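You operate a simulated robot arm through the tools that you are given. There is no shell and no other tool.

You are at the controls of a simulated two-armed robot. One attempt, no reset.

Task
Fill the open nut tub to its line from the matching large tub, then close both.
Fine: use the orange ladle and put it back.
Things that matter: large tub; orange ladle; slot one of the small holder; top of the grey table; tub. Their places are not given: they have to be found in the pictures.

The check looks at the end state, three seconds after you hand in, the way a careful person would. Anything else that was tipped, shoved, dropped, spilled or broken makes it a failure.

Robot
Two 7-joint arms with fingered hands on one trunk that stands fixed in place. Base frame: the origin is at the foot of the trunk, x ahead of it, y to its left, z up. Lengths are in m, angles in rad, forces in N, time in s.
The left shoulder is at [0.042, 0.163, 1.061], the right one opposite. Each reaches about 1.215 m from its shoulder. Payload 4 kg a hand.
Tool frame (each hand has its own): the origin (TCP) lies between the finger pads and is the grasp point; the fingertips stand 0.036 m ahead of it; z points along the fingers, y is the line along which they close. The gripper opens to 0.124 m; its body begins 0.042 m behind the TCP. The gripper is a hand of 4 fingers: y runs from the thumb to the fingers, the wrist lies at [-0.015, -0.099, -0.189] in the tool frame, and closing takes about 1.5 s.
Orientation is that of the tool frame in the base frame, as a unit quaternion [x, y, z, w]. With the fingers straight down and the wrist toward the robot, the tool's x, y and z point along [0, 1, 0], [1, 0, 0] and [0, 0, -1] of the base frame.

Tools
- The arms move only by the tool apply_moves. It takes "left_steps", "right_steps" or both (then of equal length, played together; a hand with none holds still); each is text: rows parted by semicolons, each of 6 numbers parted by spaces: the shift along the tool's x, y, z in units of 500 mm (1.0 is 500 mm), then the turn, a rotation vector about the tool's x, y, z in units of 45 degrees (1.0 is 45 degrees). In form: tx ty tz ax ay az; .... A call has 1 to 20 rows; each row is the pose to reach, as a shift and turn from the pose commanded when the call began, along the tool's axes at that moment. "left_hand" and "right_hand" are, for a hand that has rows, the gripper command, from -1 (shut) to 1 (fully open), values between in proportion, set as the call begins (left out, the last holds). A call with a number of a shift or a turn outside -1 to 1 is refused whole. Each row takes 0.2 s and may step no farther than 0.05 m and 0.15 rad from the row before; otherwise, or with a gripper value out of range, the whole call is refused. A pose out of reach is approached as far as the arm can. The call stops where the force on the tool passes 40 N (or 10 N more than at its start, if that is more) or the arm is blocked; 0.2 s more then pass. Each finger travels about 0.045 m/s and halts on what it meets, pressing with about 25 N; the grip force reading is that of the motor and also rises with nothing between the fingers. The clock runs only during rows and for 0.2 s after the last one: add rows that repeat a pose to give the fingers time. It gives the time, the measured TCP pose, the force on the tool (base axes), the opening and the grip force at its end, in the units of the frame above (readings bear some noise), with the torque about the TCP (base axes, N m) and any sound that the robot's microphone picked up.
- Cameras (640 x 400 px; columns grow to the right, rows downward): "scene" is now at [0.1338, 0.0575, 1.3131]; the picture's right is [0.60, -0.79, -0.09], its down [-0.34, -0.14, -0.93] and it looks along [0.73, 0.59, -0.35] (base axes); focal length 236 px, centre (320, 200). "left" rides on the left gripper at [-0.075, -0.086, -0.123] in its tool frame; the picture's right is [-0.70, -0.34, 0.63], its down [0.64, -0.68, 0.35] and it looks along [0.32, 0.65, 0.69] (tool axes); focal length 275 px, centre (320, 200). "right" rides on the right gripper at [0.075, -0.086, -0.123] in its tool frame; the picture's right is [-0.70, 0.34, -0.63], its down [-0.64, -0.68, 0.35] and it looks along [-0.32, 0.65, 0.69] (tool axes); focal length 275 px, centre (320, 200).
- grab_frame(camera): a new picture of that camera. No time passes.
- slide_trunk(by): moves the trunk up (or, below 0, down) by that many m; the arms and the scene camera ride with it, the base frame stays. It gives what a move gives, with no picture.
- set_fingers(index, middle, ring, thumb_bend, thumb_turn, hand): sets how far each is bent, from 0 (flat) to 1 (curled in); at 0.3 the hand is open as for a grip, at 0.7 the pads meet at the TCP. One left out holds its place. A second passes; each finger stops where it meets its share of the squeeze, and holds until it gets a number again. A gripper value or a shape takes the hand back. It gives what a move gives, with no picture; readings hold the bend of each and the force on the fingers (four entries, about 0 where the hand has none), thumb and palm. thumb_turn goes from beside the hand (0) to across from the fingers (1), as for a grip.
- hand_shape(shape, hand): the hand has 4 fingers and takes this shape, open, in about a second: jaw (thumb against the fingers, like two jaws); tri (thumb and two fingers); tip (a fingertip pinch); poke (one finger out to press); point (the index stretched); flat (the hand flat); cup (the hand cupped); fist (a fist). The gripper value then closes the fingers along that shape, each until it touches; the sizes above hold for jaw. It gives what a move gives, with no picture.
- turn_head(pan, tilt): turns the head with the scene camera to pan (to the left, within 1.501 rad either way) and tilt (down, from -0.506 to 1.204), counted from straight ahead of the robot (the tilt from the chest, where the trunk bows). It gives what a move gives.
- pixel_to_xyz(camera, pixels): there is no depth. For up to 12 entries [column, row, z] of the newest picture of that camera ("zoom" is the newest enlarged one), the place [x, y] in the base frame at which the ray of that pixel passes the height z, good to about 0.002 m. No time passes.
- close_up(camera, box): a new picture of the part [left, top, right, bottom] of that camera's present view, enlarged. No time passes.
- hand_in(): hands the job in; it is judged then, once.

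Unless the task says otherwise, let go and move clear before handing in.

The tools are called after "Request:" as a command line: name --argument value ..., lists and objects as JSON in quotes. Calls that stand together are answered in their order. apply_moves: Moves the arms, as the interface text tells. Its arguments: {"type":"object","properties":{"left_steps":{"type":"string"},"left_hand":{"type":"number"},"right_steps":{"type":"string"},"right_hand":{"type":"number"}},"required":[]} The other tools are called the same way: slide_trunk (by) moves the trunk up or down; hand_shape (shape, hand) gives the hand a shape; set_fingers (index, middle, ring, thumb_bend, thumb_turn, hand) moves the fingers one by one; turn_head (pan, tilt) turns the head that bears the scene camera; grab_frame (camera) takes a picture; pixel_to_xyz (camera, pixels) gives the place at which the rays of pixels pass given heights; close_up (camera, box) takes an enlarged picture of a part of a camera's view; hand_in () hands the job in.

At the start:

```text
t: 0.0
left_tcp_pos: [0.5167, 0.5794, 1.185]
left_tcp_rot: [0.708, 0.707, 0.001, 0.0]
left_wrist_force: [-0.6, -0.4, -0.3]
left_moment: [0.01, 0.02, 0.01]
left_width: 0.1237
left_finger_force: 0.1
left_shape: jaw
left_bend: [0.3, 0.3, 0.3, 0.3, 0.98]
left_finger forces: [0.0, 0.0, 0.0, 0.0, 0.0, 0.1]
right_tcp_pos: [0.6315, 0.0357, 1.2523]
right_tcp_rot: [0.707, 0.707, 0.0, 0.0]
right_wrist_force: [0.3, 0.1, -1.1]
right_moment: [-0.01, 0.03, -0.01]
right_width: 0.1237
right_finger_force: 0.0
right_shape: jaw
right_bend: [0.3, 0.3, 0.3, 0.3, 0.98]
right_finger forces: [0.1, 0.0, 0.1, 0.0, 0.0, 0.1]
trunk travel left (down, up): [-0.225, 0.253]
head pan, tilt (commanded): [0.654, 0.241]
```

scene: 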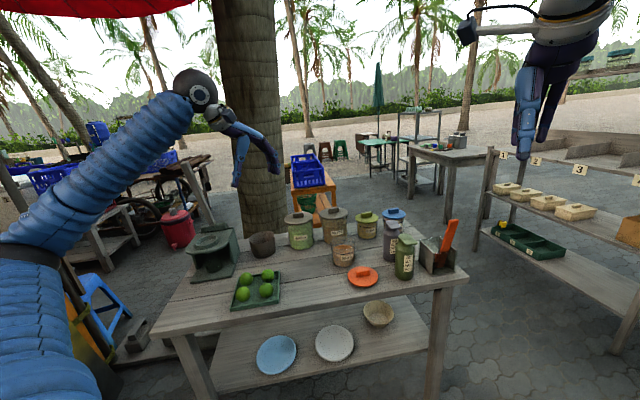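
right: 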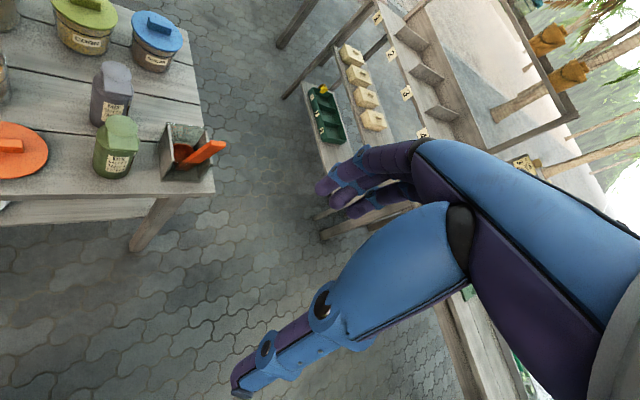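
left: 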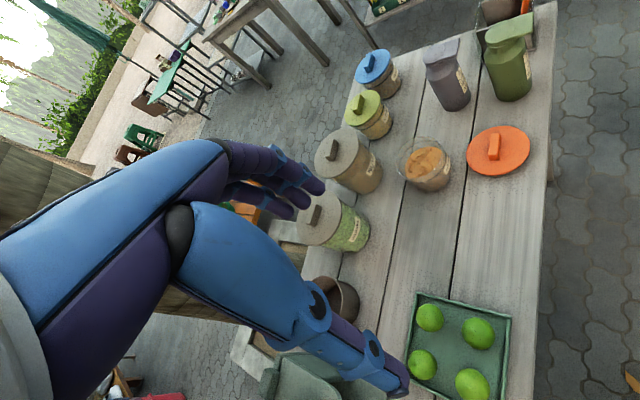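

The scene picture shows a grey table with several lidded tubs, an open tub near (343,256), an orange lid at (362,277), and a holder with an orange handle at (445,240). I'll take enlarged views to read the labels.

Request:
close_up --camera "scene" --box '[270, 190, 470, 315]'

Request:
close_up --camera "left" --box '[290, 30, 450, 130]'

Request:
close_up --camera "left" --box '[290, 110, 450, 260]'

Request:
close_up --camera "left" --box '[400, 0, 560, 100]'

Request:
close_up --camera "right" --box '[0, 0, 240, 220]'

```text
3.20 times, centred on (370, 252) of scene
```

zoom: 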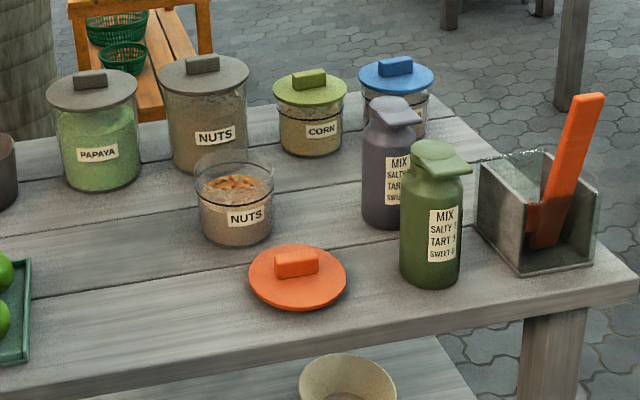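

```text
4.00 times, centred on (370, 80) of left
```

zoom: 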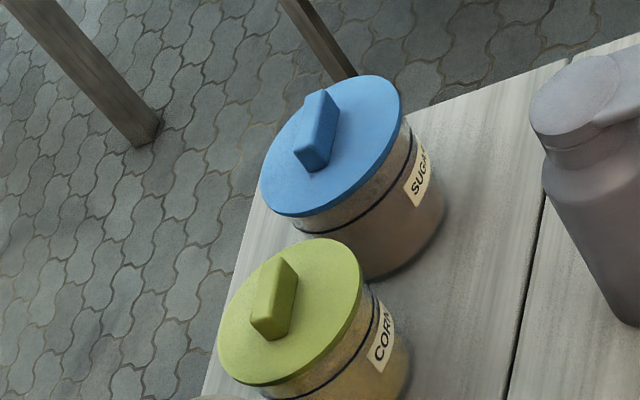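

```text
2.67 times, centred on (370, 185) of left
```

zoom: 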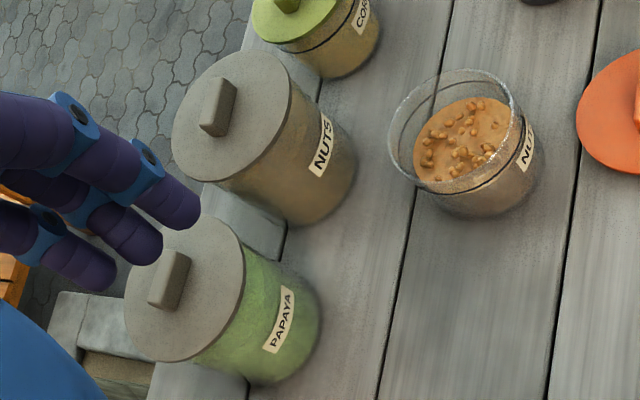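

```text
4.00 times, centred on (480, 50) of left
```

zoom: 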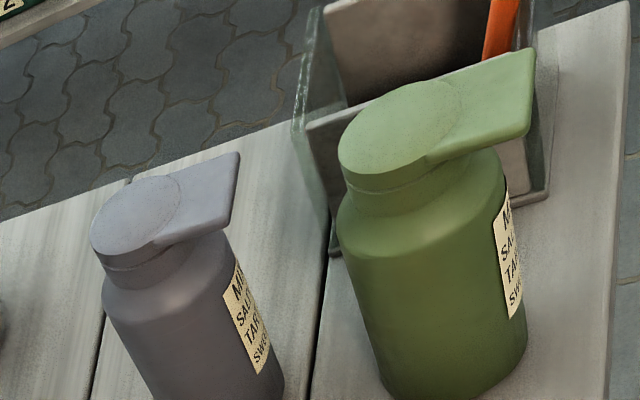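

```text
1.82 times, centred on (120, 110) of right
```

zoom: 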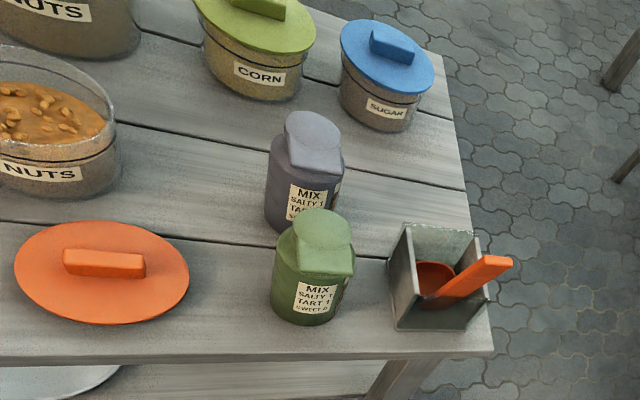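

The scene close-up shows the open small NUTS tub (zoom 235,200), large grey-lidded NUTS tub (zoom 205,100), orange lid and a steel holder with the orange ladle. I'll triangulate the table height using points in the scene and left views.

Request:
pixel_to_xyz --camera "scene" --pixels '[[362, 272, 0.6], [362, 272, 0.7], [362, 272, 0.8], [231, 310, 0.6], [231, 310, 0.7], [231, 310, 0.8], [470, 275, 0.6], [470, 275, 0.7], [470, 275, 0.8]]'

Request:
pixel_to_xyz --camera "left" --pixels '[[494, 146, 0.6], [494, 146, 0.7], [494, 146, 0.8], [512, 316, 0.6], [512, 316, 0.7], [512, 316, 0.8], [557, 0, 0.6], [557, 0, 0.7], [557, 0, 0.8]]'

Request:
grab_frame --camera "left"

```text
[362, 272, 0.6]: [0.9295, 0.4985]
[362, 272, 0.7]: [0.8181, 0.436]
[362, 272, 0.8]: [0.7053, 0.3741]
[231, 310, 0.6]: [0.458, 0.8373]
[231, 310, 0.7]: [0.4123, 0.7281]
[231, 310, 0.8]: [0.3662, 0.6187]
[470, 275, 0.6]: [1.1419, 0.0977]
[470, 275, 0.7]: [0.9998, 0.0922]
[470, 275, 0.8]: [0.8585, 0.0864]
```

```text
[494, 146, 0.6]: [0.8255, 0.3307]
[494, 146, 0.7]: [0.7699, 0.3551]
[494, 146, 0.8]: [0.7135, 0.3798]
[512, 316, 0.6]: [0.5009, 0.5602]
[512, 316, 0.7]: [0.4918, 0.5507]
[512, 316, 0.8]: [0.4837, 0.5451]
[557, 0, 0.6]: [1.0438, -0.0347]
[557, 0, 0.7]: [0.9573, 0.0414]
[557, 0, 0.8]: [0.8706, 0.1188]
```

```text
taken
```

left: 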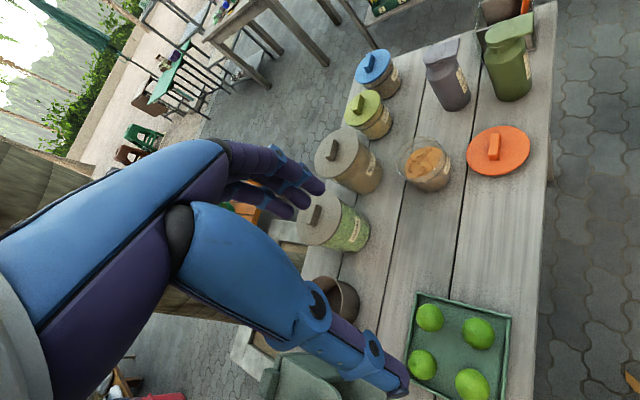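

The lid handle triangulates to about z≈0.79, so the tabletop is near 0.75. I'll take more close-ups for precise positions of the holder, the tubs, and the lid.

Request:
close_up --camera "scene" --box '[400, 210, 480, 290]'

Request:
close_up --camera "right" --box '[140, 110, 240, 210]'

Request:
close_up --camera "scene" --box '[310, 200, 390, 290]'

```text
5.00 times, centred on (440, 250) of scene
```

zoom: 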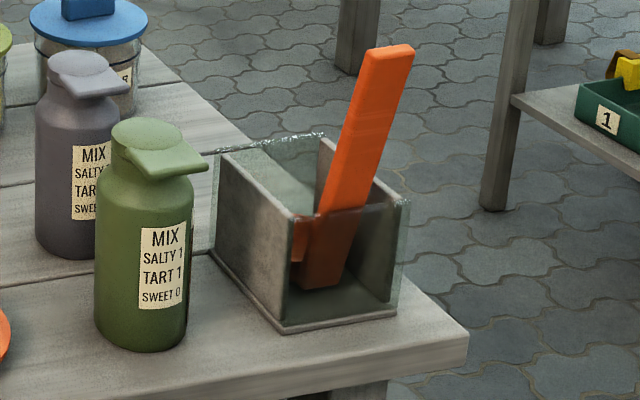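

```text
4.00 times, centred on (190, 160) of right
```

zoom: 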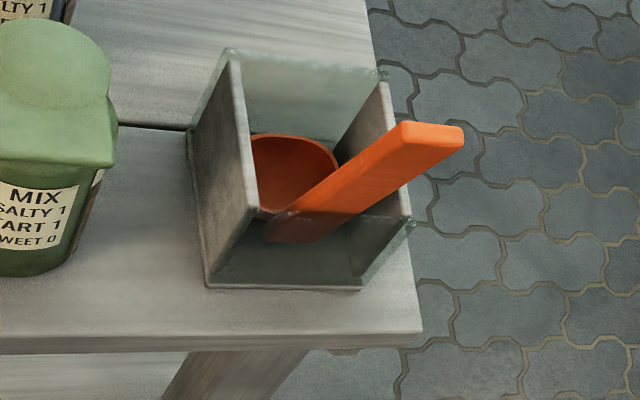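

```text
4.44 times, centred on (350, 245) of scene
```

zoom: 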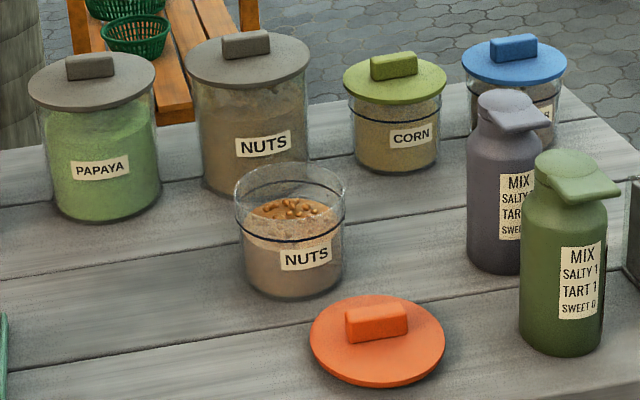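

The holder is an open box (metal sides, glass front/back) with the ladle leaning in it. Now I get rays of key points from this scene zoom, then the same points from the left view.

Request:
pixel_to_xyz --camera "zoom" --pixels '[[290, 190, 0.75], [290, 190, 0.95], [249, 63, 0.75], [249, 63, 0.95], [377, 342, 0.75], [377, 342, 0.8], [292, 301, 0.75], [292, 301, 0.8], [377, 322, 0.75], [377, 322, 0.8], [246, 40, 0.75], [246, 40, 0.95]]'

Request:
close_up --camera "left" --box '[300, 110, 540, 260]'

```text
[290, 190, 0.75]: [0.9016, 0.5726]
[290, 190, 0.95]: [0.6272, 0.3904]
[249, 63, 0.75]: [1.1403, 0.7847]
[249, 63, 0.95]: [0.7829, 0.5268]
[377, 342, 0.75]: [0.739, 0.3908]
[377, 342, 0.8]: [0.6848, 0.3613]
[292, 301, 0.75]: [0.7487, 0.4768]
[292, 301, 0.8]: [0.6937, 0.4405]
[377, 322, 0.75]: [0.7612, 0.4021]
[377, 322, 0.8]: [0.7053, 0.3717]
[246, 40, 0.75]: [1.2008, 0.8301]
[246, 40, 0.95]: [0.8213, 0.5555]
```

```text
2.67 times, centred on (420, 185) of left
```

zoom: 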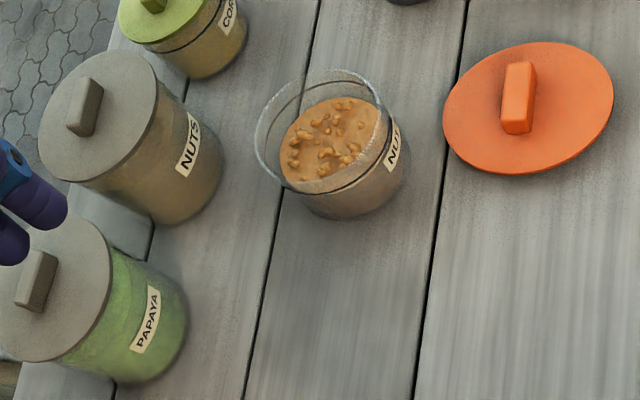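

Now the rays for the same points in the left zoom.

Request:
pixel_to_xyz --camera "zoom" --pixels '[[320, 130, 0.75], [320, 130, 0.95], [98, 116, 0.75], [98, 116, 0.95], [528, 108, 0.75], [528, 108, 0.8], [518, 95, 0.75], [518, 95, 0.8], [85, 104, 0.75], [85, 104, 0.95], [345, 219, 0.75], [345, 219, 0.8]]'

```text
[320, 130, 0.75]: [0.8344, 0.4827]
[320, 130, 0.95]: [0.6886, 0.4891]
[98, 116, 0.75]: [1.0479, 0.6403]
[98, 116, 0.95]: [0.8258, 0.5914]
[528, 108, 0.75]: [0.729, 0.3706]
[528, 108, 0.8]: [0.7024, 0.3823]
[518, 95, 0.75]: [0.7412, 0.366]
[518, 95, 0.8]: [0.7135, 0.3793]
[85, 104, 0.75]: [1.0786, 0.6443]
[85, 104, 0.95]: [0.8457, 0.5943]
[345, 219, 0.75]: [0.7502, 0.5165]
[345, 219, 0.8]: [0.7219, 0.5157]
```

Triangulated: large nut tub lid centre ≈ (0.895, 0.607, 0.887), small tub ≈ (0.763, 0.484) with rim z≈0.85, orange lid ≈ (0.716, 0.377, 0.77). Next I look closely at the holder and ladle from the right camera and scene.

Request:
close_up --camera "right" --box '[152, 115, 232, 165]'

Request:
pixel_to_xyz --camera "right" --pixels '[[215, 193, 0.75], [215, 193, 0.8], [10, 202, 0.75], [10, 202, 0.8], [207, 146, 0.85], [207, 146, 1.0]]'

Request:
close_up --camera "scene" --box '[410, 215, 474, 285]'

```text
8.00 times, centred on (192, 140) of right
```

zoom: 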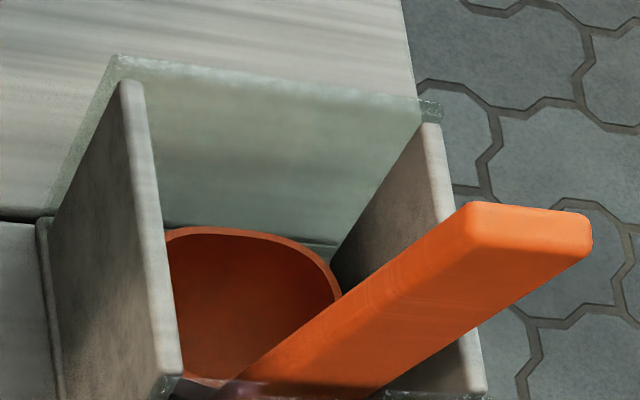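

```text
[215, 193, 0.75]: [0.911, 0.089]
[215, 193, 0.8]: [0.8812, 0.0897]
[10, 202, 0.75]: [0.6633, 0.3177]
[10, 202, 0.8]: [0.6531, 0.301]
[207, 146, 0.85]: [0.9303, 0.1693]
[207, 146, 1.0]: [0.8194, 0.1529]
```

```text
5.71 times, centred on (442, 250) of scene
```

zoom: 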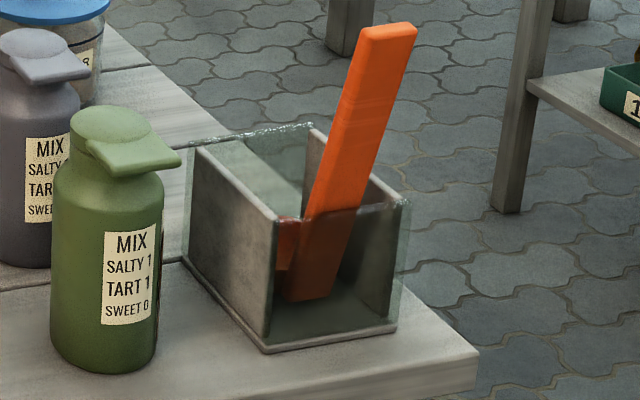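

The ladle is a dipper: round cup open upward at the bottom, flat handle rising steeply out of the box. I'll triangulate the handle's top end and the holder's corners.

Request:
pixel_to_xyz --camera "zoom" --pixels '[[388, 32, 0.8], [388, 32, 1.0], [318, 298, 0.75], [318, 298, 0.85], [266, 350, 0.75], [266, 350, 0.8], [396, 328, 0.75], [396, 328, 0.8], [184, 258, 0.75], [184, 258, 0.8], [270, 218, 0.8], [270, 218, 0.9]]'

Request:
close_up --camera "right" --box '[152, 115, 232, 195]'

```text
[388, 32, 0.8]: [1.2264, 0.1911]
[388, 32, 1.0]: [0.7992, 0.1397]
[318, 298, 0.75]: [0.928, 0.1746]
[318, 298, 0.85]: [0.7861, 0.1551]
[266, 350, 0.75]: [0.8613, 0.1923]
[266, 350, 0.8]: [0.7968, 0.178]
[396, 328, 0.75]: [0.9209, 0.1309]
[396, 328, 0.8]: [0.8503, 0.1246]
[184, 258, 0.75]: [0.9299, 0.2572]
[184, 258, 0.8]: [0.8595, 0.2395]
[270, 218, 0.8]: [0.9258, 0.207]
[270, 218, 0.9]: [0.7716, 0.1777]
```

```text
5.00 times, centred on (192, 155) of right
```

zoom: 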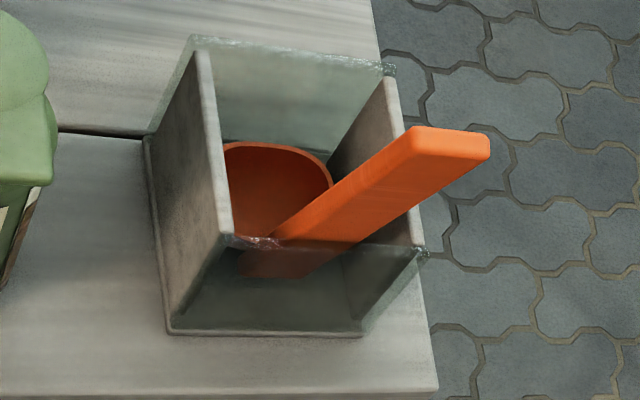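

I query the matching points in the right-camera zoom.

Request:
pixel_to_xyz --camera "zoom" --pixels '[[450, 145, 0.8], [450, 145, 1.0], [275, 278, 0.75], [275, 278, 0.85], [168, 332, 0.75], [168, 332, 0.8], [362, 335, 0.75], [362, 335, 0.8], [147, 140, 0.75], [147, 140, 0.8], [226, 240, 0.8], [226, 240, 0.9]]'

```text
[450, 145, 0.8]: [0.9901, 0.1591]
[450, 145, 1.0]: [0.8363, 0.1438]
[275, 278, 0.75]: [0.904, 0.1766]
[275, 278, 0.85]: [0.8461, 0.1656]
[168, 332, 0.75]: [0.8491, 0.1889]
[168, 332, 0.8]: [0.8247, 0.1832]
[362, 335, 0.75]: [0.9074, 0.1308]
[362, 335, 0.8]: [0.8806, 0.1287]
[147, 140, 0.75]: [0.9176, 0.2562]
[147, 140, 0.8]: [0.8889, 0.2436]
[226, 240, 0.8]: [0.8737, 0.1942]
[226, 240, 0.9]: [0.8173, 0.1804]
```

Triangulated: tabletop ≈0.76; holder corners ≈(0.842,0.188), (0.899,0.129), (0.909,0.2525) with rim z≈0.853; ladle handle top ≈(0.857,0.147,0.973), bottom ≈(0.887,0.171,0.779). Next I locate the neighbours to know the free space.

Request:
pixel_to_xyz --camera "scene" --pixels '[[366.6, 217, 0.8], [366.6, 217, 0.95], [393.8, 213.3, 0.8], [393.8, 213.3, 0.95], [392.8, 223, 0.8], [392.8, 223, 0.95], [407, 237, 0.8], [407, 237, 0.95], [298.4, 217.6, 0.8], [298.4, 217.6, 0.95], [262, 239, 0.8], [262, 239, 0.95]]'

Request:
pixel_to_xyz --camera "left" --pixels '[[362.5, 108, 0.8], [362.5, 108, 0.95], [372.5, 66, 0.8], [372.5, 66, 0.95], [435, 54, 0.8], [435, 54, 0.95], [500, 32, 0.8], [500, 32, 0.95], [317, 221, 0.8], [317, 221, 0.95], [340, 290, 0.8], [340, 290, 0.95]]'

Request:
pixel_to_xyz --camera "scene" --pixels '[[231, 309, 0.765], [280, 304, 0.765], [283, 268, 0.765], [243, 271, 0.765], [190, 336, 0.76], [469, 275, 0.76], [404.4, 278, 0.76], [391, 262, 0.76], [150, 330, 0.76], [425, 238, 0.76], [340, 240, 0.76]]'

Request:
grab_frame --camera "scene"

```text
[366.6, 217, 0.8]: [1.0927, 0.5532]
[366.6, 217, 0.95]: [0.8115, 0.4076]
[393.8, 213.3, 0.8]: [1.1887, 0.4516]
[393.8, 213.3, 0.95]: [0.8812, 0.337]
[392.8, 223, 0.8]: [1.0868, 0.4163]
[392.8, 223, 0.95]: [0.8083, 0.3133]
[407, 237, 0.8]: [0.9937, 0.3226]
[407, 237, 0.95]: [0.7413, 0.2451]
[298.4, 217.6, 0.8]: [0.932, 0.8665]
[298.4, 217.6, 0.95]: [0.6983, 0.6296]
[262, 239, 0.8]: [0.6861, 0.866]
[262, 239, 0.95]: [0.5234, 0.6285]
```

```text
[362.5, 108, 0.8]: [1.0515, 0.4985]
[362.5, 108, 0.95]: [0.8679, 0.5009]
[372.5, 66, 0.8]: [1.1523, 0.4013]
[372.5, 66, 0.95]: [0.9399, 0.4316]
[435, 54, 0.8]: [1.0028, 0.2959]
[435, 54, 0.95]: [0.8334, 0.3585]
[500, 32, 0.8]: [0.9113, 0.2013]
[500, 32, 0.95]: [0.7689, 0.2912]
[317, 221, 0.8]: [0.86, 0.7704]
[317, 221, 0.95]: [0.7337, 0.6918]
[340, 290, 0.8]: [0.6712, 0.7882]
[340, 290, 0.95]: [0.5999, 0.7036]
```

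```text
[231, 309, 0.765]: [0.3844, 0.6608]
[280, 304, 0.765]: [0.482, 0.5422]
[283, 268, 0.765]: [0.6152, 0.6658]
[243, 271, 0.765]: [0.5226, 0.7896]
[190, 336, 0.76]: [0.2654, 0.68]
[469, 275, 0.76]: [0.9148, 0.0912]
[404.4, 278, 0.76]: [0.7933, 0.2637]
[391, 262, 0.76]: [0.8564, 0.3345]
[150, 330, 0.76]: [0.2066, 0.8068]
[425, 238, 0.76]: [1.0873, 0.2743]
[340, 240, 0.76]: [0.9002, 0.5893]
```

```text
taken
```

scene: 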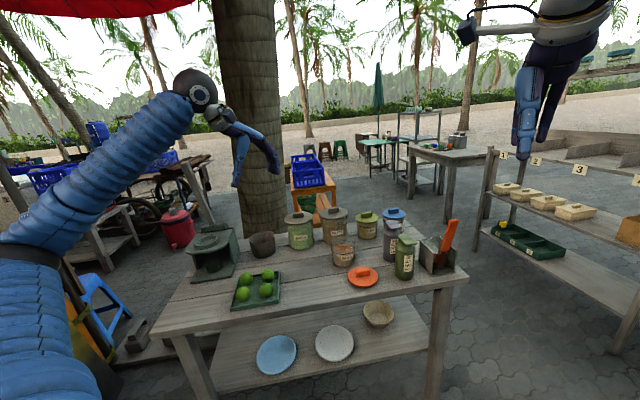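

Neighbours located: corn (0.986,0.50), sugar (1.08,0.412), purple bottle (0.882,0.341), green bottle (0.81,0.267), papaya (0.787,0.722), with free table space around (0.62,0.50). Now I zoom in tightly on the small nut tub to compare its level with its line.

Request:
close_up --camera "scene" --box '[325, 230, 361, 272]'

Request:
close_up --camera "left" --box '[390, 130, 460, 200]'

Request:
close_up --camera "scene" --box '[315, 200, 355, 255]'

```text
9.52 times, centred on (343, 251) of scene
```

zoom: 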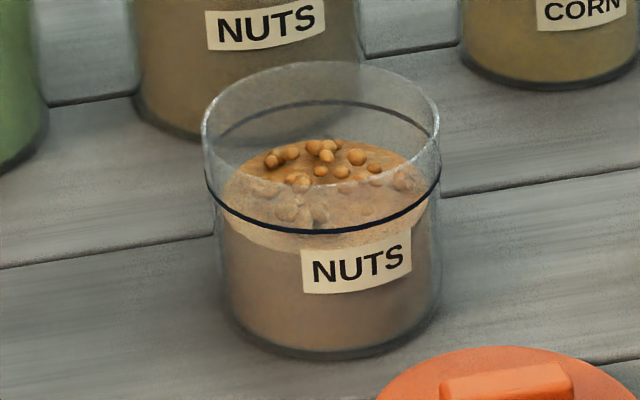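

```text
5.71 times, centred on (425, 165) of left
```

zoom: 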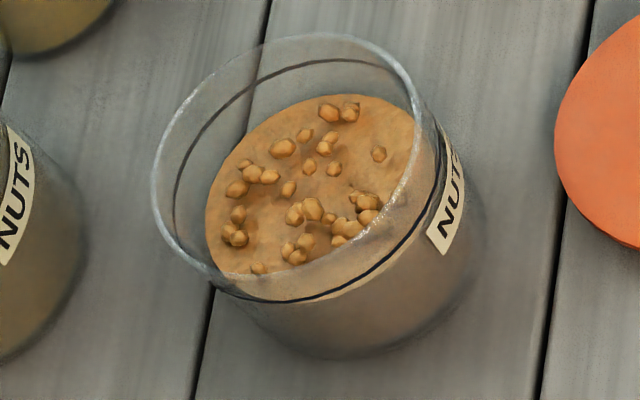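

```text
7.27 times, centred on (335, 228) of scene
```

zoom: 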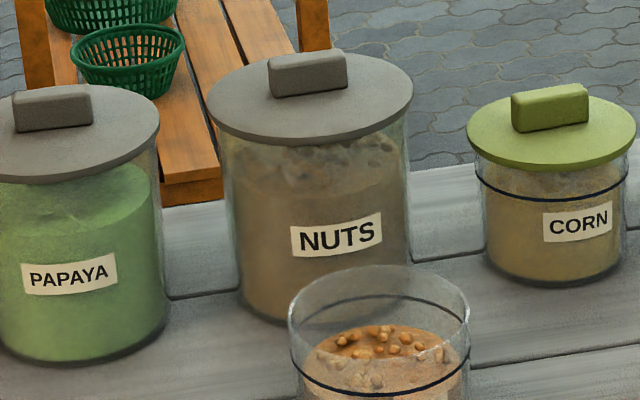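

The small tub's level sits about 8–10 mm below its black line (scene zoom: surface front edge y≈250 vs line y≈230), so roughly one or two scoops are needed. I measure the large lid's handle orientation from this zoom.

Request:
pixel_to_xyz --camera "zoom" --pixels '[[273, 98, 0.89], [347, 86, 0.89], [268, 66, 0.915], [345, 55, 0.915], [278, 56, 0.915], [340, 49, 0.915], [206, 95, 0.885], [413, 90, 0.885], [310, 48, 0.885], [310, 148, 0.875]]'

Request:
close_up --camera "left" --box '[305, 115, 385, 195]'

```text
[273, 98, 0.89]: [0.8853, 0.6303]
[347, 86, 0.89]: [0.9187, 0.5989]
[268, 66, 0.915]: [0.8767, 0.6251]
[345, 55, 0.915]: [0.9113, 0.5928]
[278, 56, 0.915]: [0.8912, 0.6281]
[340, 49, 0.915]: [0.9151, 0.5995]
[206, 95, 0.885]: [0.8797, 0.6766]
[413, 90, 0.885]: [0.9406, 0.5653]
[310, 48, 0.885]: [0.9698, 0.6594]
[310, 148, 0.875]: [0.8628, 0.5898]
```

```text
5.00 times, centred on (345, 155) of left
```

zoom: 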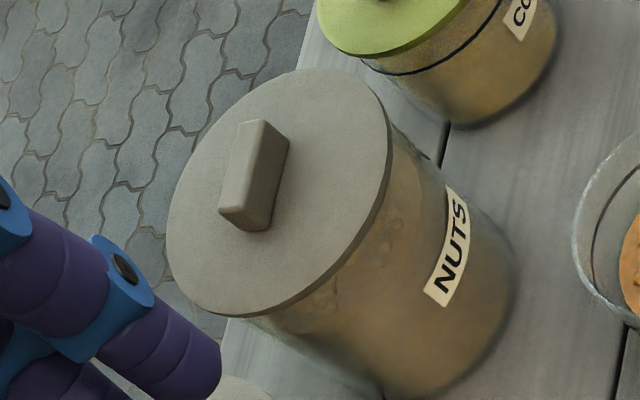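

Handle long axis is along (0.73,−0.68), i.e. −43°, same as the table. I refine the lid centre with these two sharper zooms.

Request:
pixel_to_xyz --camera "zoom" --pixels '[[280, 191, 0.88], [280, 191, 0.92], [262, 231, 0.88], [262, 231, 0.92], [219, 213, 0.88], [219, 213, 0.92], [288, 138, 0.88], [288, 138, 0.92], [262, 120, 0.88], [262, 120, 0.92]]'

Request:
close_up --camera "scene" --box '[315, 200, 355, 230]'

```text
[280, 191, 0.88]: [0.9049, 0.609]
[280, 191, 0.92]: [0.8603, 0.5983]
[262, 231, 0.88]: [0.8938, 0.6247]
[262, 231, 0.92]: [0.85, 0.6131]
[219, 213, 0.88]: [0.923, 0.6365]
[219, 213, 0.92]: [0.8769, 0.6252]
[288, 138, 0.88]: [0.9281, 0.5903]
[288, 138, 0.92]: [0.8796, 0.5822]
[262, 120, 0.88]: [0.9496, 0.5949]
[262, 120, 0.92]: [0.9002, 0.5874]
```

```text
13.33 times, centred on (335, 215) of scene
```

zoom: 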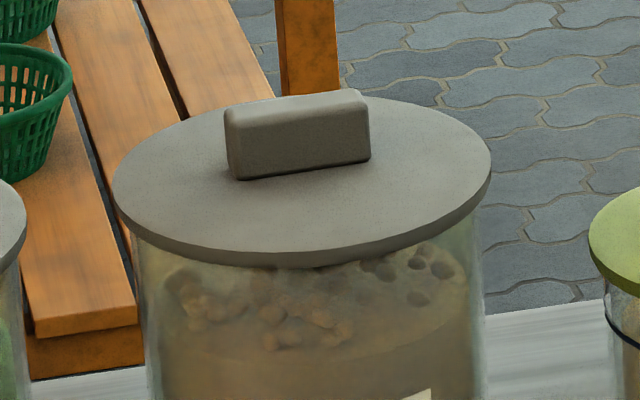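

Request:
pixel_to_xyz --camera "zoom" --pixels '[[302, 172, 0.88], [302, 172, 0.92], [237, 180, 0.88], [237, 180, 0.92], [368, 160, 0.88], [368, 160, 0.92], [229, 116, 0.88], [229, 116, 0.92], [364, 104, 0.88], [364, 104, 0.92]]'

```text
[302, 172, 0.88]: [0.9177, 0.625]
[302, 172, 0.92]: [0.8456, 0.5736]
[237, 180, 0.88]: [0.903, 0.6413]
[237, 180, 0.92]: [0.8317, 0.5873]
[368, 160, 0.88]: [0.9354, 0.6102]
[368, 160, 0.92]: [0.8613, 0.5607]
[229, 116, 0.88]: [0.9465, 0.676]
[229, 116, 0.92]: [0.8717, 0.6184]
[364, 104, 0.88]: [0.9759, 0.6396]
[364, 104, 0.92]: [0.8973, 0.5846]
```

The large lid's top is at z≈0.895 and its handle (≈44×18×22 mm) is centred near (0.897,0.611), top z≈0.917. I move the left hand toward it, high up, starting to yaw so the fingers close across the handle.

Request:
apply_moves --left_steps "0.004 0.066 0.017 0 0 -0.052; 0.008 0.132 0.034 0 0 -0.104; 0.012 0.198 0.051 0 0 -0.156; 0.016 0.264 0.068 0 0 -0.208; 0.02 0.33 0.085 0 0 -0.26; 0.024 0.396 0.102 0 0 -0.312; 0.028 0.462 0.119 0 0 -0.364; 0.032 0.528 0.136 0 0 -0.416; 0.036 0.594 0.153 0 0 -0.468; 0.04 0.66 0.17 0 0 -0.52"

Request:
grab_frame --camera "left"

Request:
grab_frame --camera "scene"

```text
t: 2.2
left_tcp_pos: [0.8466, 0.5993, 1.0977]
left_tcp_rot: [0.548, 0.836, 0.0, -0.001]
left_wrist_force: [0.1, -0.7, 0.5]
left_moment: [-0.02, -0.02, 0.0]
left_width: 0.1239
left_finger_force: 0.0
left_shape: jaw
left_bend: [0.3, 0.3, 0.3, 0.3, 0.98]
left_finger forces: [0.1, 0.0, 0.0, 0.1, 0.1, 0.0]
right_tcp_pos: [0.6331, 0.0366, 1.2516]
right_tcp_rot: [0.707, 0.707, 0.0, -0.001]
right_wrist_force: [0.0, 0.6, 1.1]
right_moment: [0.02, 0.03, -0.01]
right_width: 0.1235
right_finger_force: 0.1
right_shape: jaw
right_bend: [0.3, 0.3, 0.3, 0.3, 0.98]
right_finger forces: [0.0, 0.0, 0.0, 0.0, 0.0, 0.0]
trunk travel left (down, up): [-0.225, 0.253]
head pan, tilt (commanded): [0.654, 0.241]
```

```text
taken
```

left: 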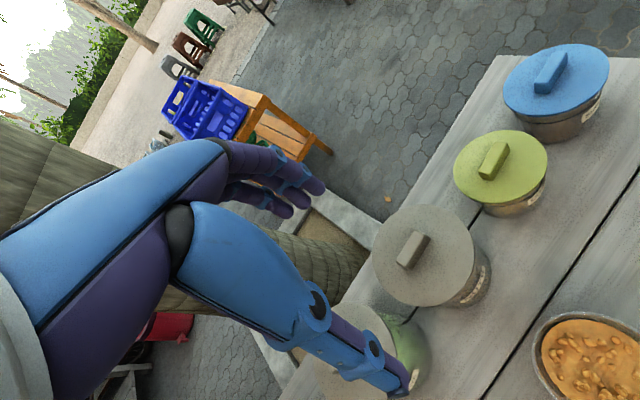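

```text
taken
```

scene: 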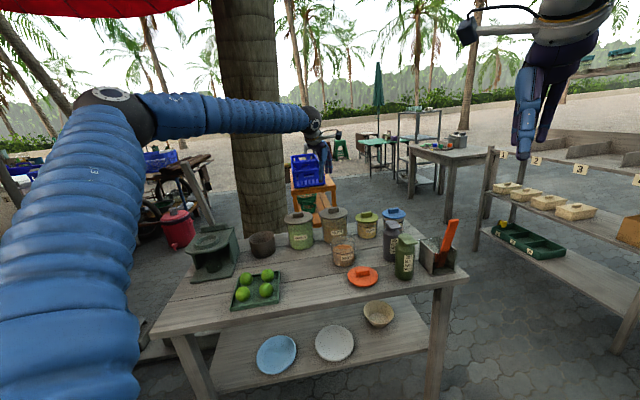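

The left view now shows the large grey lid with its handle near (413,250). I zoom for a precise fix of the handle from this nearer viewpoint.

Request:
close_up --camera "left" --box '[360, 195, 500, 315]'

```text
3.33 times, centred on (430, 255) of left
```

zoom: 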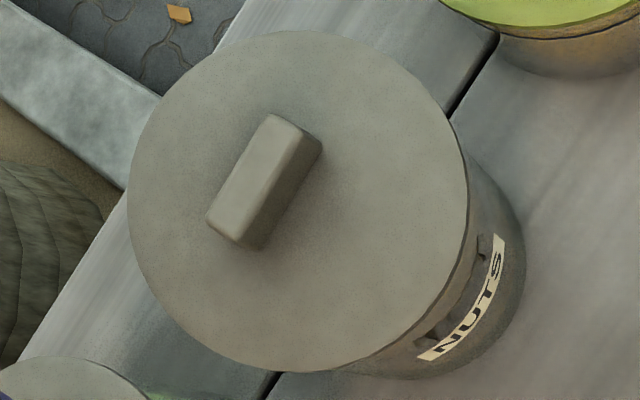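

Request:
pixel_to_xyz --camera "zoom" --pixels '[[257, 180, 0.917], [257, 180, 0.91], [298, 201, 0.895], [298, 201, 0.89], [270, 115, 0.917], [207, 218, 0.917], [308, 133, 0.917], [240, 245, 0.917], [322, 149, 0.895], [263, 250, 0.895], [128, 201, 0.895], [468, 201, 0.895]]'

```text
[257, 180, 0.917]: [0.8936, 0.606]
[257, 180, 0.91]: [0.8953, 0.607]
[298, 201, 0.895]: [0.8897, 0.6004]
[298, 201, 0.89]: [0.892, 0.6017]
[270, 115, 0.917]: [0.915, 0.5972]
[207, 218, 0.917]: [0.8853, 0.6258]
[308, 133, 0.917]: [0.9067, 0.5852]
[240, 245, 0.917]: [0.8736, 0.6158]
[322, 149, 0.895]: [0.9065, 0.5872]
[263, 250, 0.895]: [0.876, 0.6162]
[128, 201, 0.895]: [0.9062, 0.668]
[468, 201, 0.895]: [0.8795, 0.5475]
```

Handle centre ≈ (0.8945,0.606), direction −43.5°. I finish the yaw, centre above it at z≈1.0, and pre-close the fingers to half opening.

Request:
apply_moves --left_steps "-0.0043 0.0156 0.0326 0 0 -0.0855; -0.0087 0.0311 0.0651 0 0 -0.171; -0.013 0.0467 0.0977 0 0 -0.2565; -0.0173 0.0623 0.1303 0 0 -0.342; -0.0217 0.0778 0.1628 0 0 -0.4275; -0.026 0.0934 0.1954 0 0 -0.513; -0.026 0.0934 0.1954 0 0 -0.513; -0.026 0.0934 0.1954 0 0 -0.513; -0.026 0.0934 0.1954 0 0 -0.513" --left_hand 0.0

Request:
grab_frame --camera "left"

Request:
close_up --camera "scene" --box '[290, 130, 390, 230]'

```text
t: 4.2
left_tcp_pos: [0.8949, 0.6065, 1.0003]
left_tcp_rot: [0.37, 0.929, -0.001, 0.0]
left_wrist_force: [-0.3, 0.4, -0.4]
left_moment: [-0.01, 0.0, 0.03]
left_width: 0.0622
left_finger_force: 0.0
left_shape: jaw
left_bend: [0.42, 0.46, 0.44, 0.56, 1.0]
left_finger forces: [0.1, 0.1, 0.0, 0.0, 0.0, 0.1]
right_tcp_pos: [0.6309, 0.0368, 1.2523]
right_tcp_rot: [0.707, 0.707, -0.001, -0.001]
right_wrist_force: [1.0, 0.1, -0.2]
right_moment: [0.0, 0.01, -0.01]
right_width: 0.1238
right_finger_force: 0.1
right_shape: jaw
right_bend: [0.3, 0.3, 0.3, 0.3, 0.98]
right_finger forces: [0.0, 0.1, 0.0, 0.0, 0.0, 0.0]
trunk travel left (down, up): [-0.225, 0.253]
head pan, tilt (commanded): [0.654, 0.241]
```

```text
taken
```

left: 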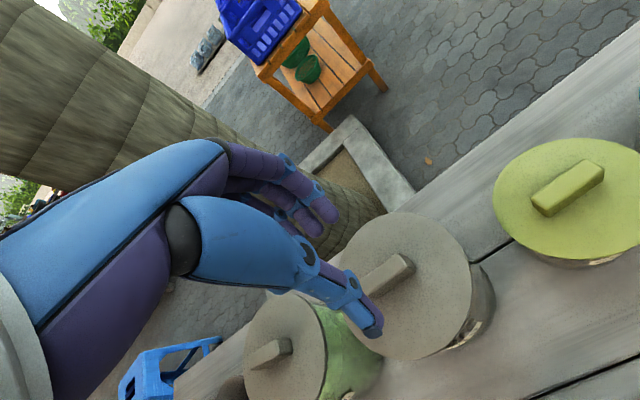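

```text
4.00 times, centred on (340, 180) of scene
```

zoom: 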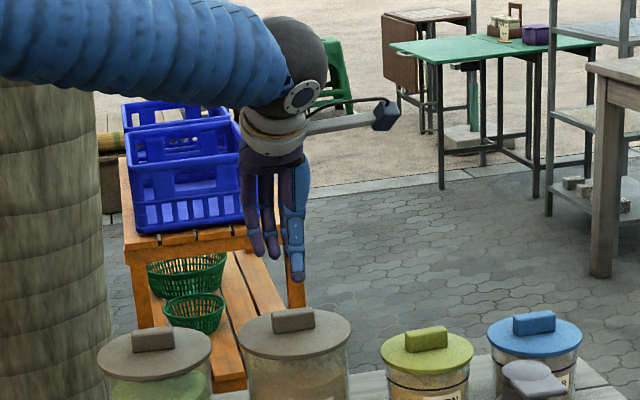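

The hand is centred over the handle (left view, handle at (385,280) beyond the thumb tip). I lower to z≈0.936 and check.

Request:
apply_moves --left_steps "0 0 0.032 0 0 0; 0 0 0.064 0 0 0; 0 0 0.096 0 0 0; 0 0 0.128 0 0 0"

Request:
close_up --camera "left" --box '[220, 120, 480, 380]'

Request:
close_up --camera "scene" --box '[310, 160, 370, 230]'

```text
t: 5.2
left_tcp_pos: [0.8944, 0.6063, 0.9373]
left_tcp_rot: [0.371, 0.929, -0.001, -0.001]
left_wrist_force: [0.9, -0.6, -0.7]
left_moment: [0.0, 0.0, -0.01]
left_width: 0.0621
left_finger_force: 0.0
left_shape: jaw
left_bend: [0.42, 0.46, 0.44, 0.56, 1.0]
left_finger forces: [0.0, 0.1, 0.0, 0.0, 0.0, 0.0]
right_tcp_pos: [0.6319, 0.036, 1.2538]
right_tcp_rot: [0.707, 0.707, -0.002, 0.0]
right_wrist_force: [0.3, 0.7, -0.4]
right_moment: [0.03, 0.01, 0.03]
right_width: 0.1239
right_finger_force: 0.0
right_shape: jaw
right_bend: [0.3, 0.3, 0.3, 0.3, 0.98]
right_finger forces: [0.0, 0.1, 0.1, 0.0, 0.0, 0.0]
trunk travel left (down, up): [-0.225, 0.253]
head pan, tilt (commanded): [0.654, 0.241]
```

```text
1.54 times, centred on (350, 250) of left
```

zoom: 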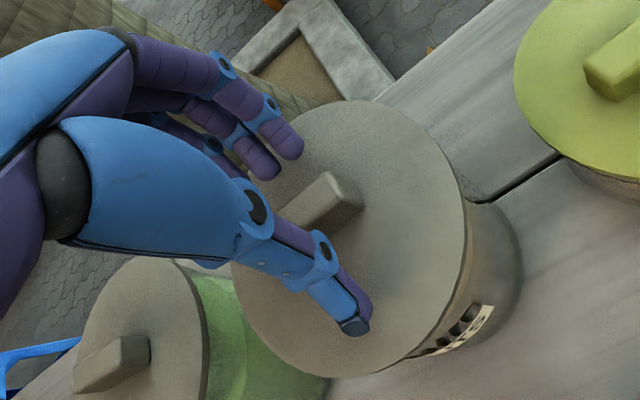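

```text
5.71 times, centred on (340, 195) of scene
```

zoom: 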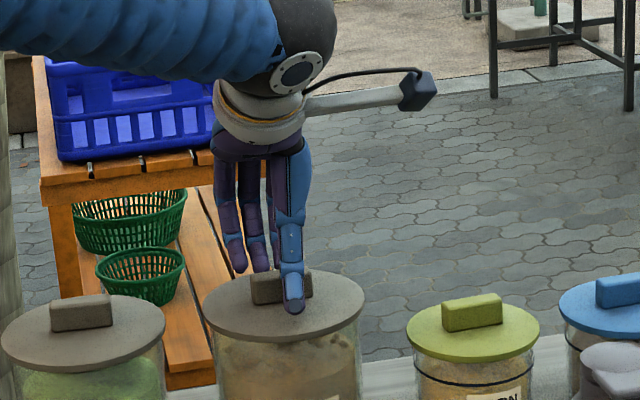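

The thumb is in front of the handle and fingers behind it (scene zoom handle x 250–312, thumb x≈290). I close the grip here.

Request:
apply_moves --left_steps "0 0 0 0 0 0; 0 0 0 0 0 0; 0 0 0 0 0 0; 0 0 0 0 0 0; 0 0 0 0 0 0; 0 0 0 0 0 0" --left_hand -1

Request:
close_up --camera "left" --box '[220, 120, 480, 380]'

Request:
close_up --camera "scene" --box '[310, 160, 370, 230]'

```text
t: 6.6
left_tcp_pos: [0.8946, 0.6055, 0.9368]
left_tcp_rot: [0.37, 0.929, 0.0, 0.0]
left_wrist_force: [0.4, -1.0, 1.3]
left_moment: [0.07, -0.04, 0.02]
left_width: 0.0143
left_finger_force: 24.6
left_shape: jaw
left_bend: [0.61, 0.63, 0.63, 0.67, 1.0]
left_finger forces: [14.2, 7.5, 3.0, 0.0, 25.0, 0.0]
right_tcp_pos: [0.6307, 0.0354, 1.2532]
right_tcp_rot: [0.707, 0.707, 0.0, 0.0]
right_wrist_force: [0.0, 0.2, -1.0]
right_moment: [-0.03, 0.0, 0.01]
right_width: 0.1238
right_finger_force: 0.2
right_shape: jaw
right_bend: [0.3, 0.3, 0.3, 0.3, 0.98]
right_finger forces: [0.0, 0.0, 0.0, 0.0, 0.0, 0.1]
trunk travel left (down, up): [-0.225, 0.253]
head pan, tilt (commanded): [0.654, 0.241]
heard: snap
```

```text
1.54 times, centred on (350, 250) of left
```

zoom: 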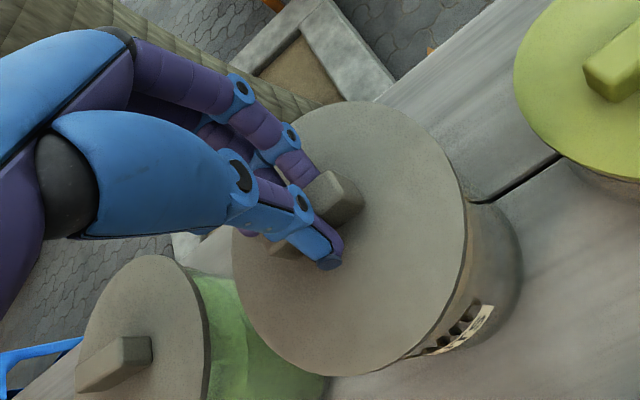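

```text
5.71 times, centred on (340, 195) of scene
```

zoom: 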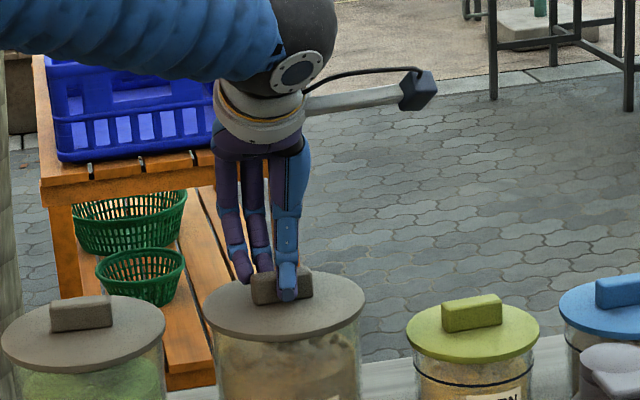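

The grip holds the handle (opening 0.014, thumb 25 N vs fingers 14/7.5/3) and a snap was heard. I lift slowly by 2 cm and look.

Request:
apply_moves --left_steps "0 0 -0.01 0 0 0; 0 0 -0.02 0 0 0; 0 0 -0.03 0 0 0; 0 0 -0.04 0 0 0"

Request:
close_up --camera "left" --box '[220, 120, 480, 380]'

Request:
close_up --camera "scene" --box '[310, 170, 370, 250]'

```text
t: 7.6
left_tcp_pos: [0.8947, 0.6064, 0.9587]
left_tcp_rot: [0.371, 0.929, 0.0, 0.0]
left_wrist_force: [0.0, -0.1, -0.4]
left_moment: [0.01, 0.0, 0.02]
left_width: 0.0124
left_finger_force: 25.3
left_shape: jaw
left_bend: [0.61, 0.63, 0.63, 0.67, 1.0]
left_finger forces: [15.9, 7.4, 3.0, 0.1, 27.0, 0.0]
right_tcp_pos: [0.6309, 0.0352, 1.2527]
right_tcp_rot: [0.707, 0.707, -0.001, 0.0]
right_wrist_force: [0.6, 0.6, 0.4]
right_moment: [-0.03, 0.02, -0.03]
right_width: 0.1238
right_finger_force: 0.0
right_shape: jaw
right_bend: [0.3, 0.3, 0.3, 0.3, 0.98]
right_finger forces: [0.0, 0.1, 0.0, 0.1, 0.0, 0.0]
trunk travel left (down, up): [-0.225, 0.253]
head pan, tilt (commanded): [0.654, 0.241]
```

```text
1.54 times, centred on (350, 250) of left
```

zoom: 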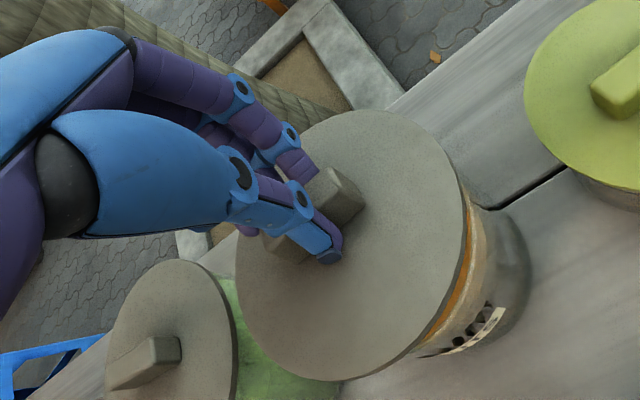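

```text
5.00 times, centred on (340, 210) of scene
```

zoom: 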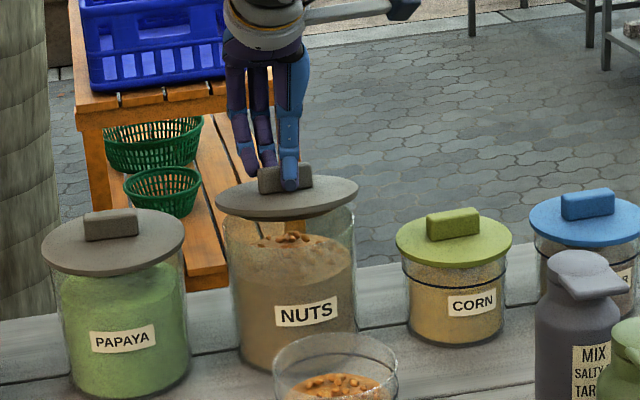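

The lid comes off cleanly, held level, and the large tub is nearly full. I raise it and carry it to the free table spot near (0.62, 0.50).

Request:
apply_moves --left_steps "0 0 -0.07 0 0 0; 0 0 -0.14 0 0 0; 0.036 -0.076 -0.14 0 0 0; 0.072 -0.152 -0.14 0 0 0; 0.108 -0.228 -0.14 0 0 0; 0.145 -0.304 -0.14 0 0 0; 0.181 -0.38 -0.14 0 0 0; 0.217 -0.456 -0.14 0 0 0; 0.253 -0.532 -0.14 0 0 0; 0.253 -0.532 -0.06 0 0 0; 0.253 -0.532 0.02 0 0 0; 0.253 -0.532 0.1 0 0 0"

Request:
grab_frame --camera "left"

Request:
close_up --camera "scene" --box '[260, 190, 420, 300]'

```text
t: 10.2
left_tcp_pos: [0.6215, 0.5003, 0.9057]
left_tcp_rot: [0.37, 0.929, -0.001, -0.001]
left_wrist_force: [-0.5, 0.1, -0.1]
left_moment: [-0.03, 0.02, 0.01]
left_width: 0.0125
left_finger_force: 24.9
left_shape: jaw
left_bend: [0.61, 0.63, 0.63, 0.67, 1.0]
left_finger forces: [16.0, 7.4, 3.2, 0.0, 26.6, 0.0]
right_tcp_pos: [0.632, 0.0353, 1.2529]
right_tcp_rot: [0.708, 0.707, 0.0, -0.001]
right_wrist_force: [0.1, 1.0, -0.2]
right_moment: [-0.01, 0.0, 0.01]
right_width: 0.1237
right_finger_force: 0.0
right_shape: jaw
right_bend: [0.3, 0.3, 0.3, 0.3, 0.98]
right_finger forces: [0.0, 0.0, 0.1, 0.0, 0.1, 0.1]
trunk travel left (down, up): [-0.225, 0.253]
head pan, tilt (commanded): [0.654, 0.241]
```

```text
taken
```

left: 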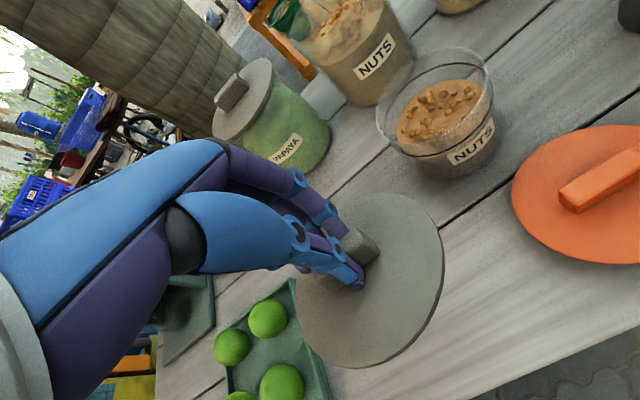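

```text
3.64 times, centred on (340, 245) of scene
```

zoom: 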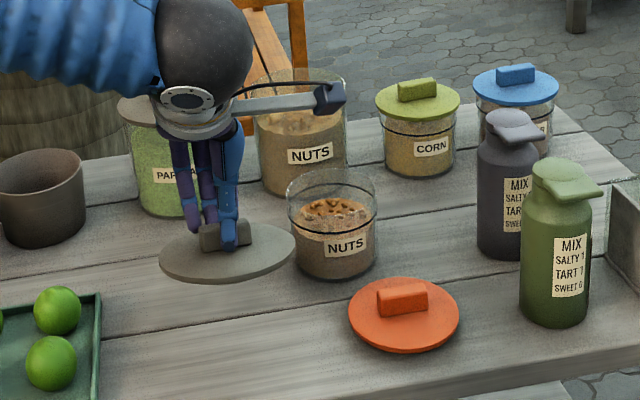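

The lid is over the clear spot. I lower it in stages toward the table.

Request:
apply_moves --left_steps "0 0 0.05 0 0 0; 0 0 0.1 0 0 0; 0 0 0.15 0 0 0; 0 0 0.17 0 0 0"

Request:
close_up --camera "scene" --box '[280, 220, 400, 300]'

```text
t: 11.2
left_tcp_pos: [0.6191, 0.5003, 0.8242]
left_tcp_rot: [0.371, 0.929, 0.0, 0.0]
left_wrist_force: [-0.9, -0.8, 5.5]
left_moment: [0.13, -0.19, -0.01]
left_width: 0.0131
left_finger_force: 25.4
left_shape: jaw
left_bend: [0.61, 0.63, 0.64, 0.67, 1.0]
left_finger forces: [16.8, 7.6, 3.1, 0.1, 29.2, 0.0]
right_tcp_pos: [0.6315, 0.0351, 1.2547]
right_tcp_rot: [0.707, 0.707, 0.0, 0.0]
right_wrist_force: [0.7, 0.1, -0.5]
right_moment: [0.01, -0.03, 0.01]
right_width: 0.1237
right_finger_force: 0.0
right_shape: jaw
right_bend: [0.3, 0.3, 0.3, 0.3, 0.98]
right_finger forces: [0.0, 0.1, 0.0, 0.1, 0.1, 0.1]
trunk travel left (down, up): [-0.225, 0.253]
head pan, tilt (commanded): [0.654, 0.241]
```

```text
5.00 times, centred on (340, 260) of scene
```

zoom: 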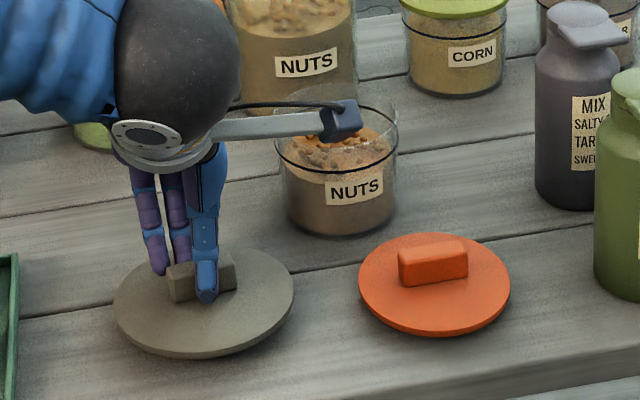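

There's light contact (5.5 N at z=0.824), lid slightly tilted. I lower a few mm more to seat it.

Request:
apply_moves --left_steps "0 0 0.004 0 0 0; 0 0 0.008 0 0 0; 0 0 0.008 0 0 0"

Request:
close_up --camera "left" --box '[240, 150, 480, 390]'

```text
t: 12.0
left_tcp_pos: [0.619, 0.501, 0.82]
left_tcp_rot: [0.37, 0.929, 0.001, 0.001]
left_wrist_force: [-2.1, -2.0, 15.3]
left_moment: [0.13, -0.13, -0.01]
left_width: 0.0147
left_finger_force: 24.7
left_shape: jaw
left_bend: [0.61, 0.63, 0.65, 0.67, 1.0]
left_finger forces: [17.6, 7.5, 3.2, 0.0, 31.9, 0.0]
right_tcp_pos: [0.6302, 0.0345, 1.2546]
right_tcp_rot: [0.707, 0.707, 0.001, 0.0]
right_wrist_force: [0.1, 0.4, 0.3]
right_moment: [-0.02, -0.02, 0.0]
right_width: 0.1237
right_finger_force: 0.1
right_shape: jaw
right_bend: [0.3, 0.3, 0.3, 0.3, 0.98]
right_finger forces: [0.0, 0.0, 0.0, 0.0, 0.1, 0.0]
trunk travel left (down, up): [-0.225, 0.253]
head pan, tilt (commanded): [0.654, 0.241]
```

```text
1.67 times, centred on (360, 270) of left
```

zoom: 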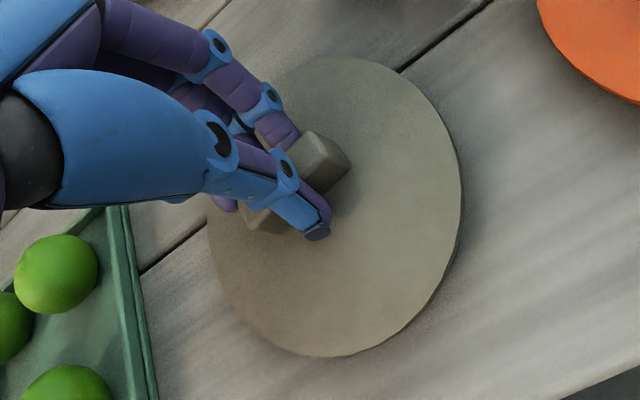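

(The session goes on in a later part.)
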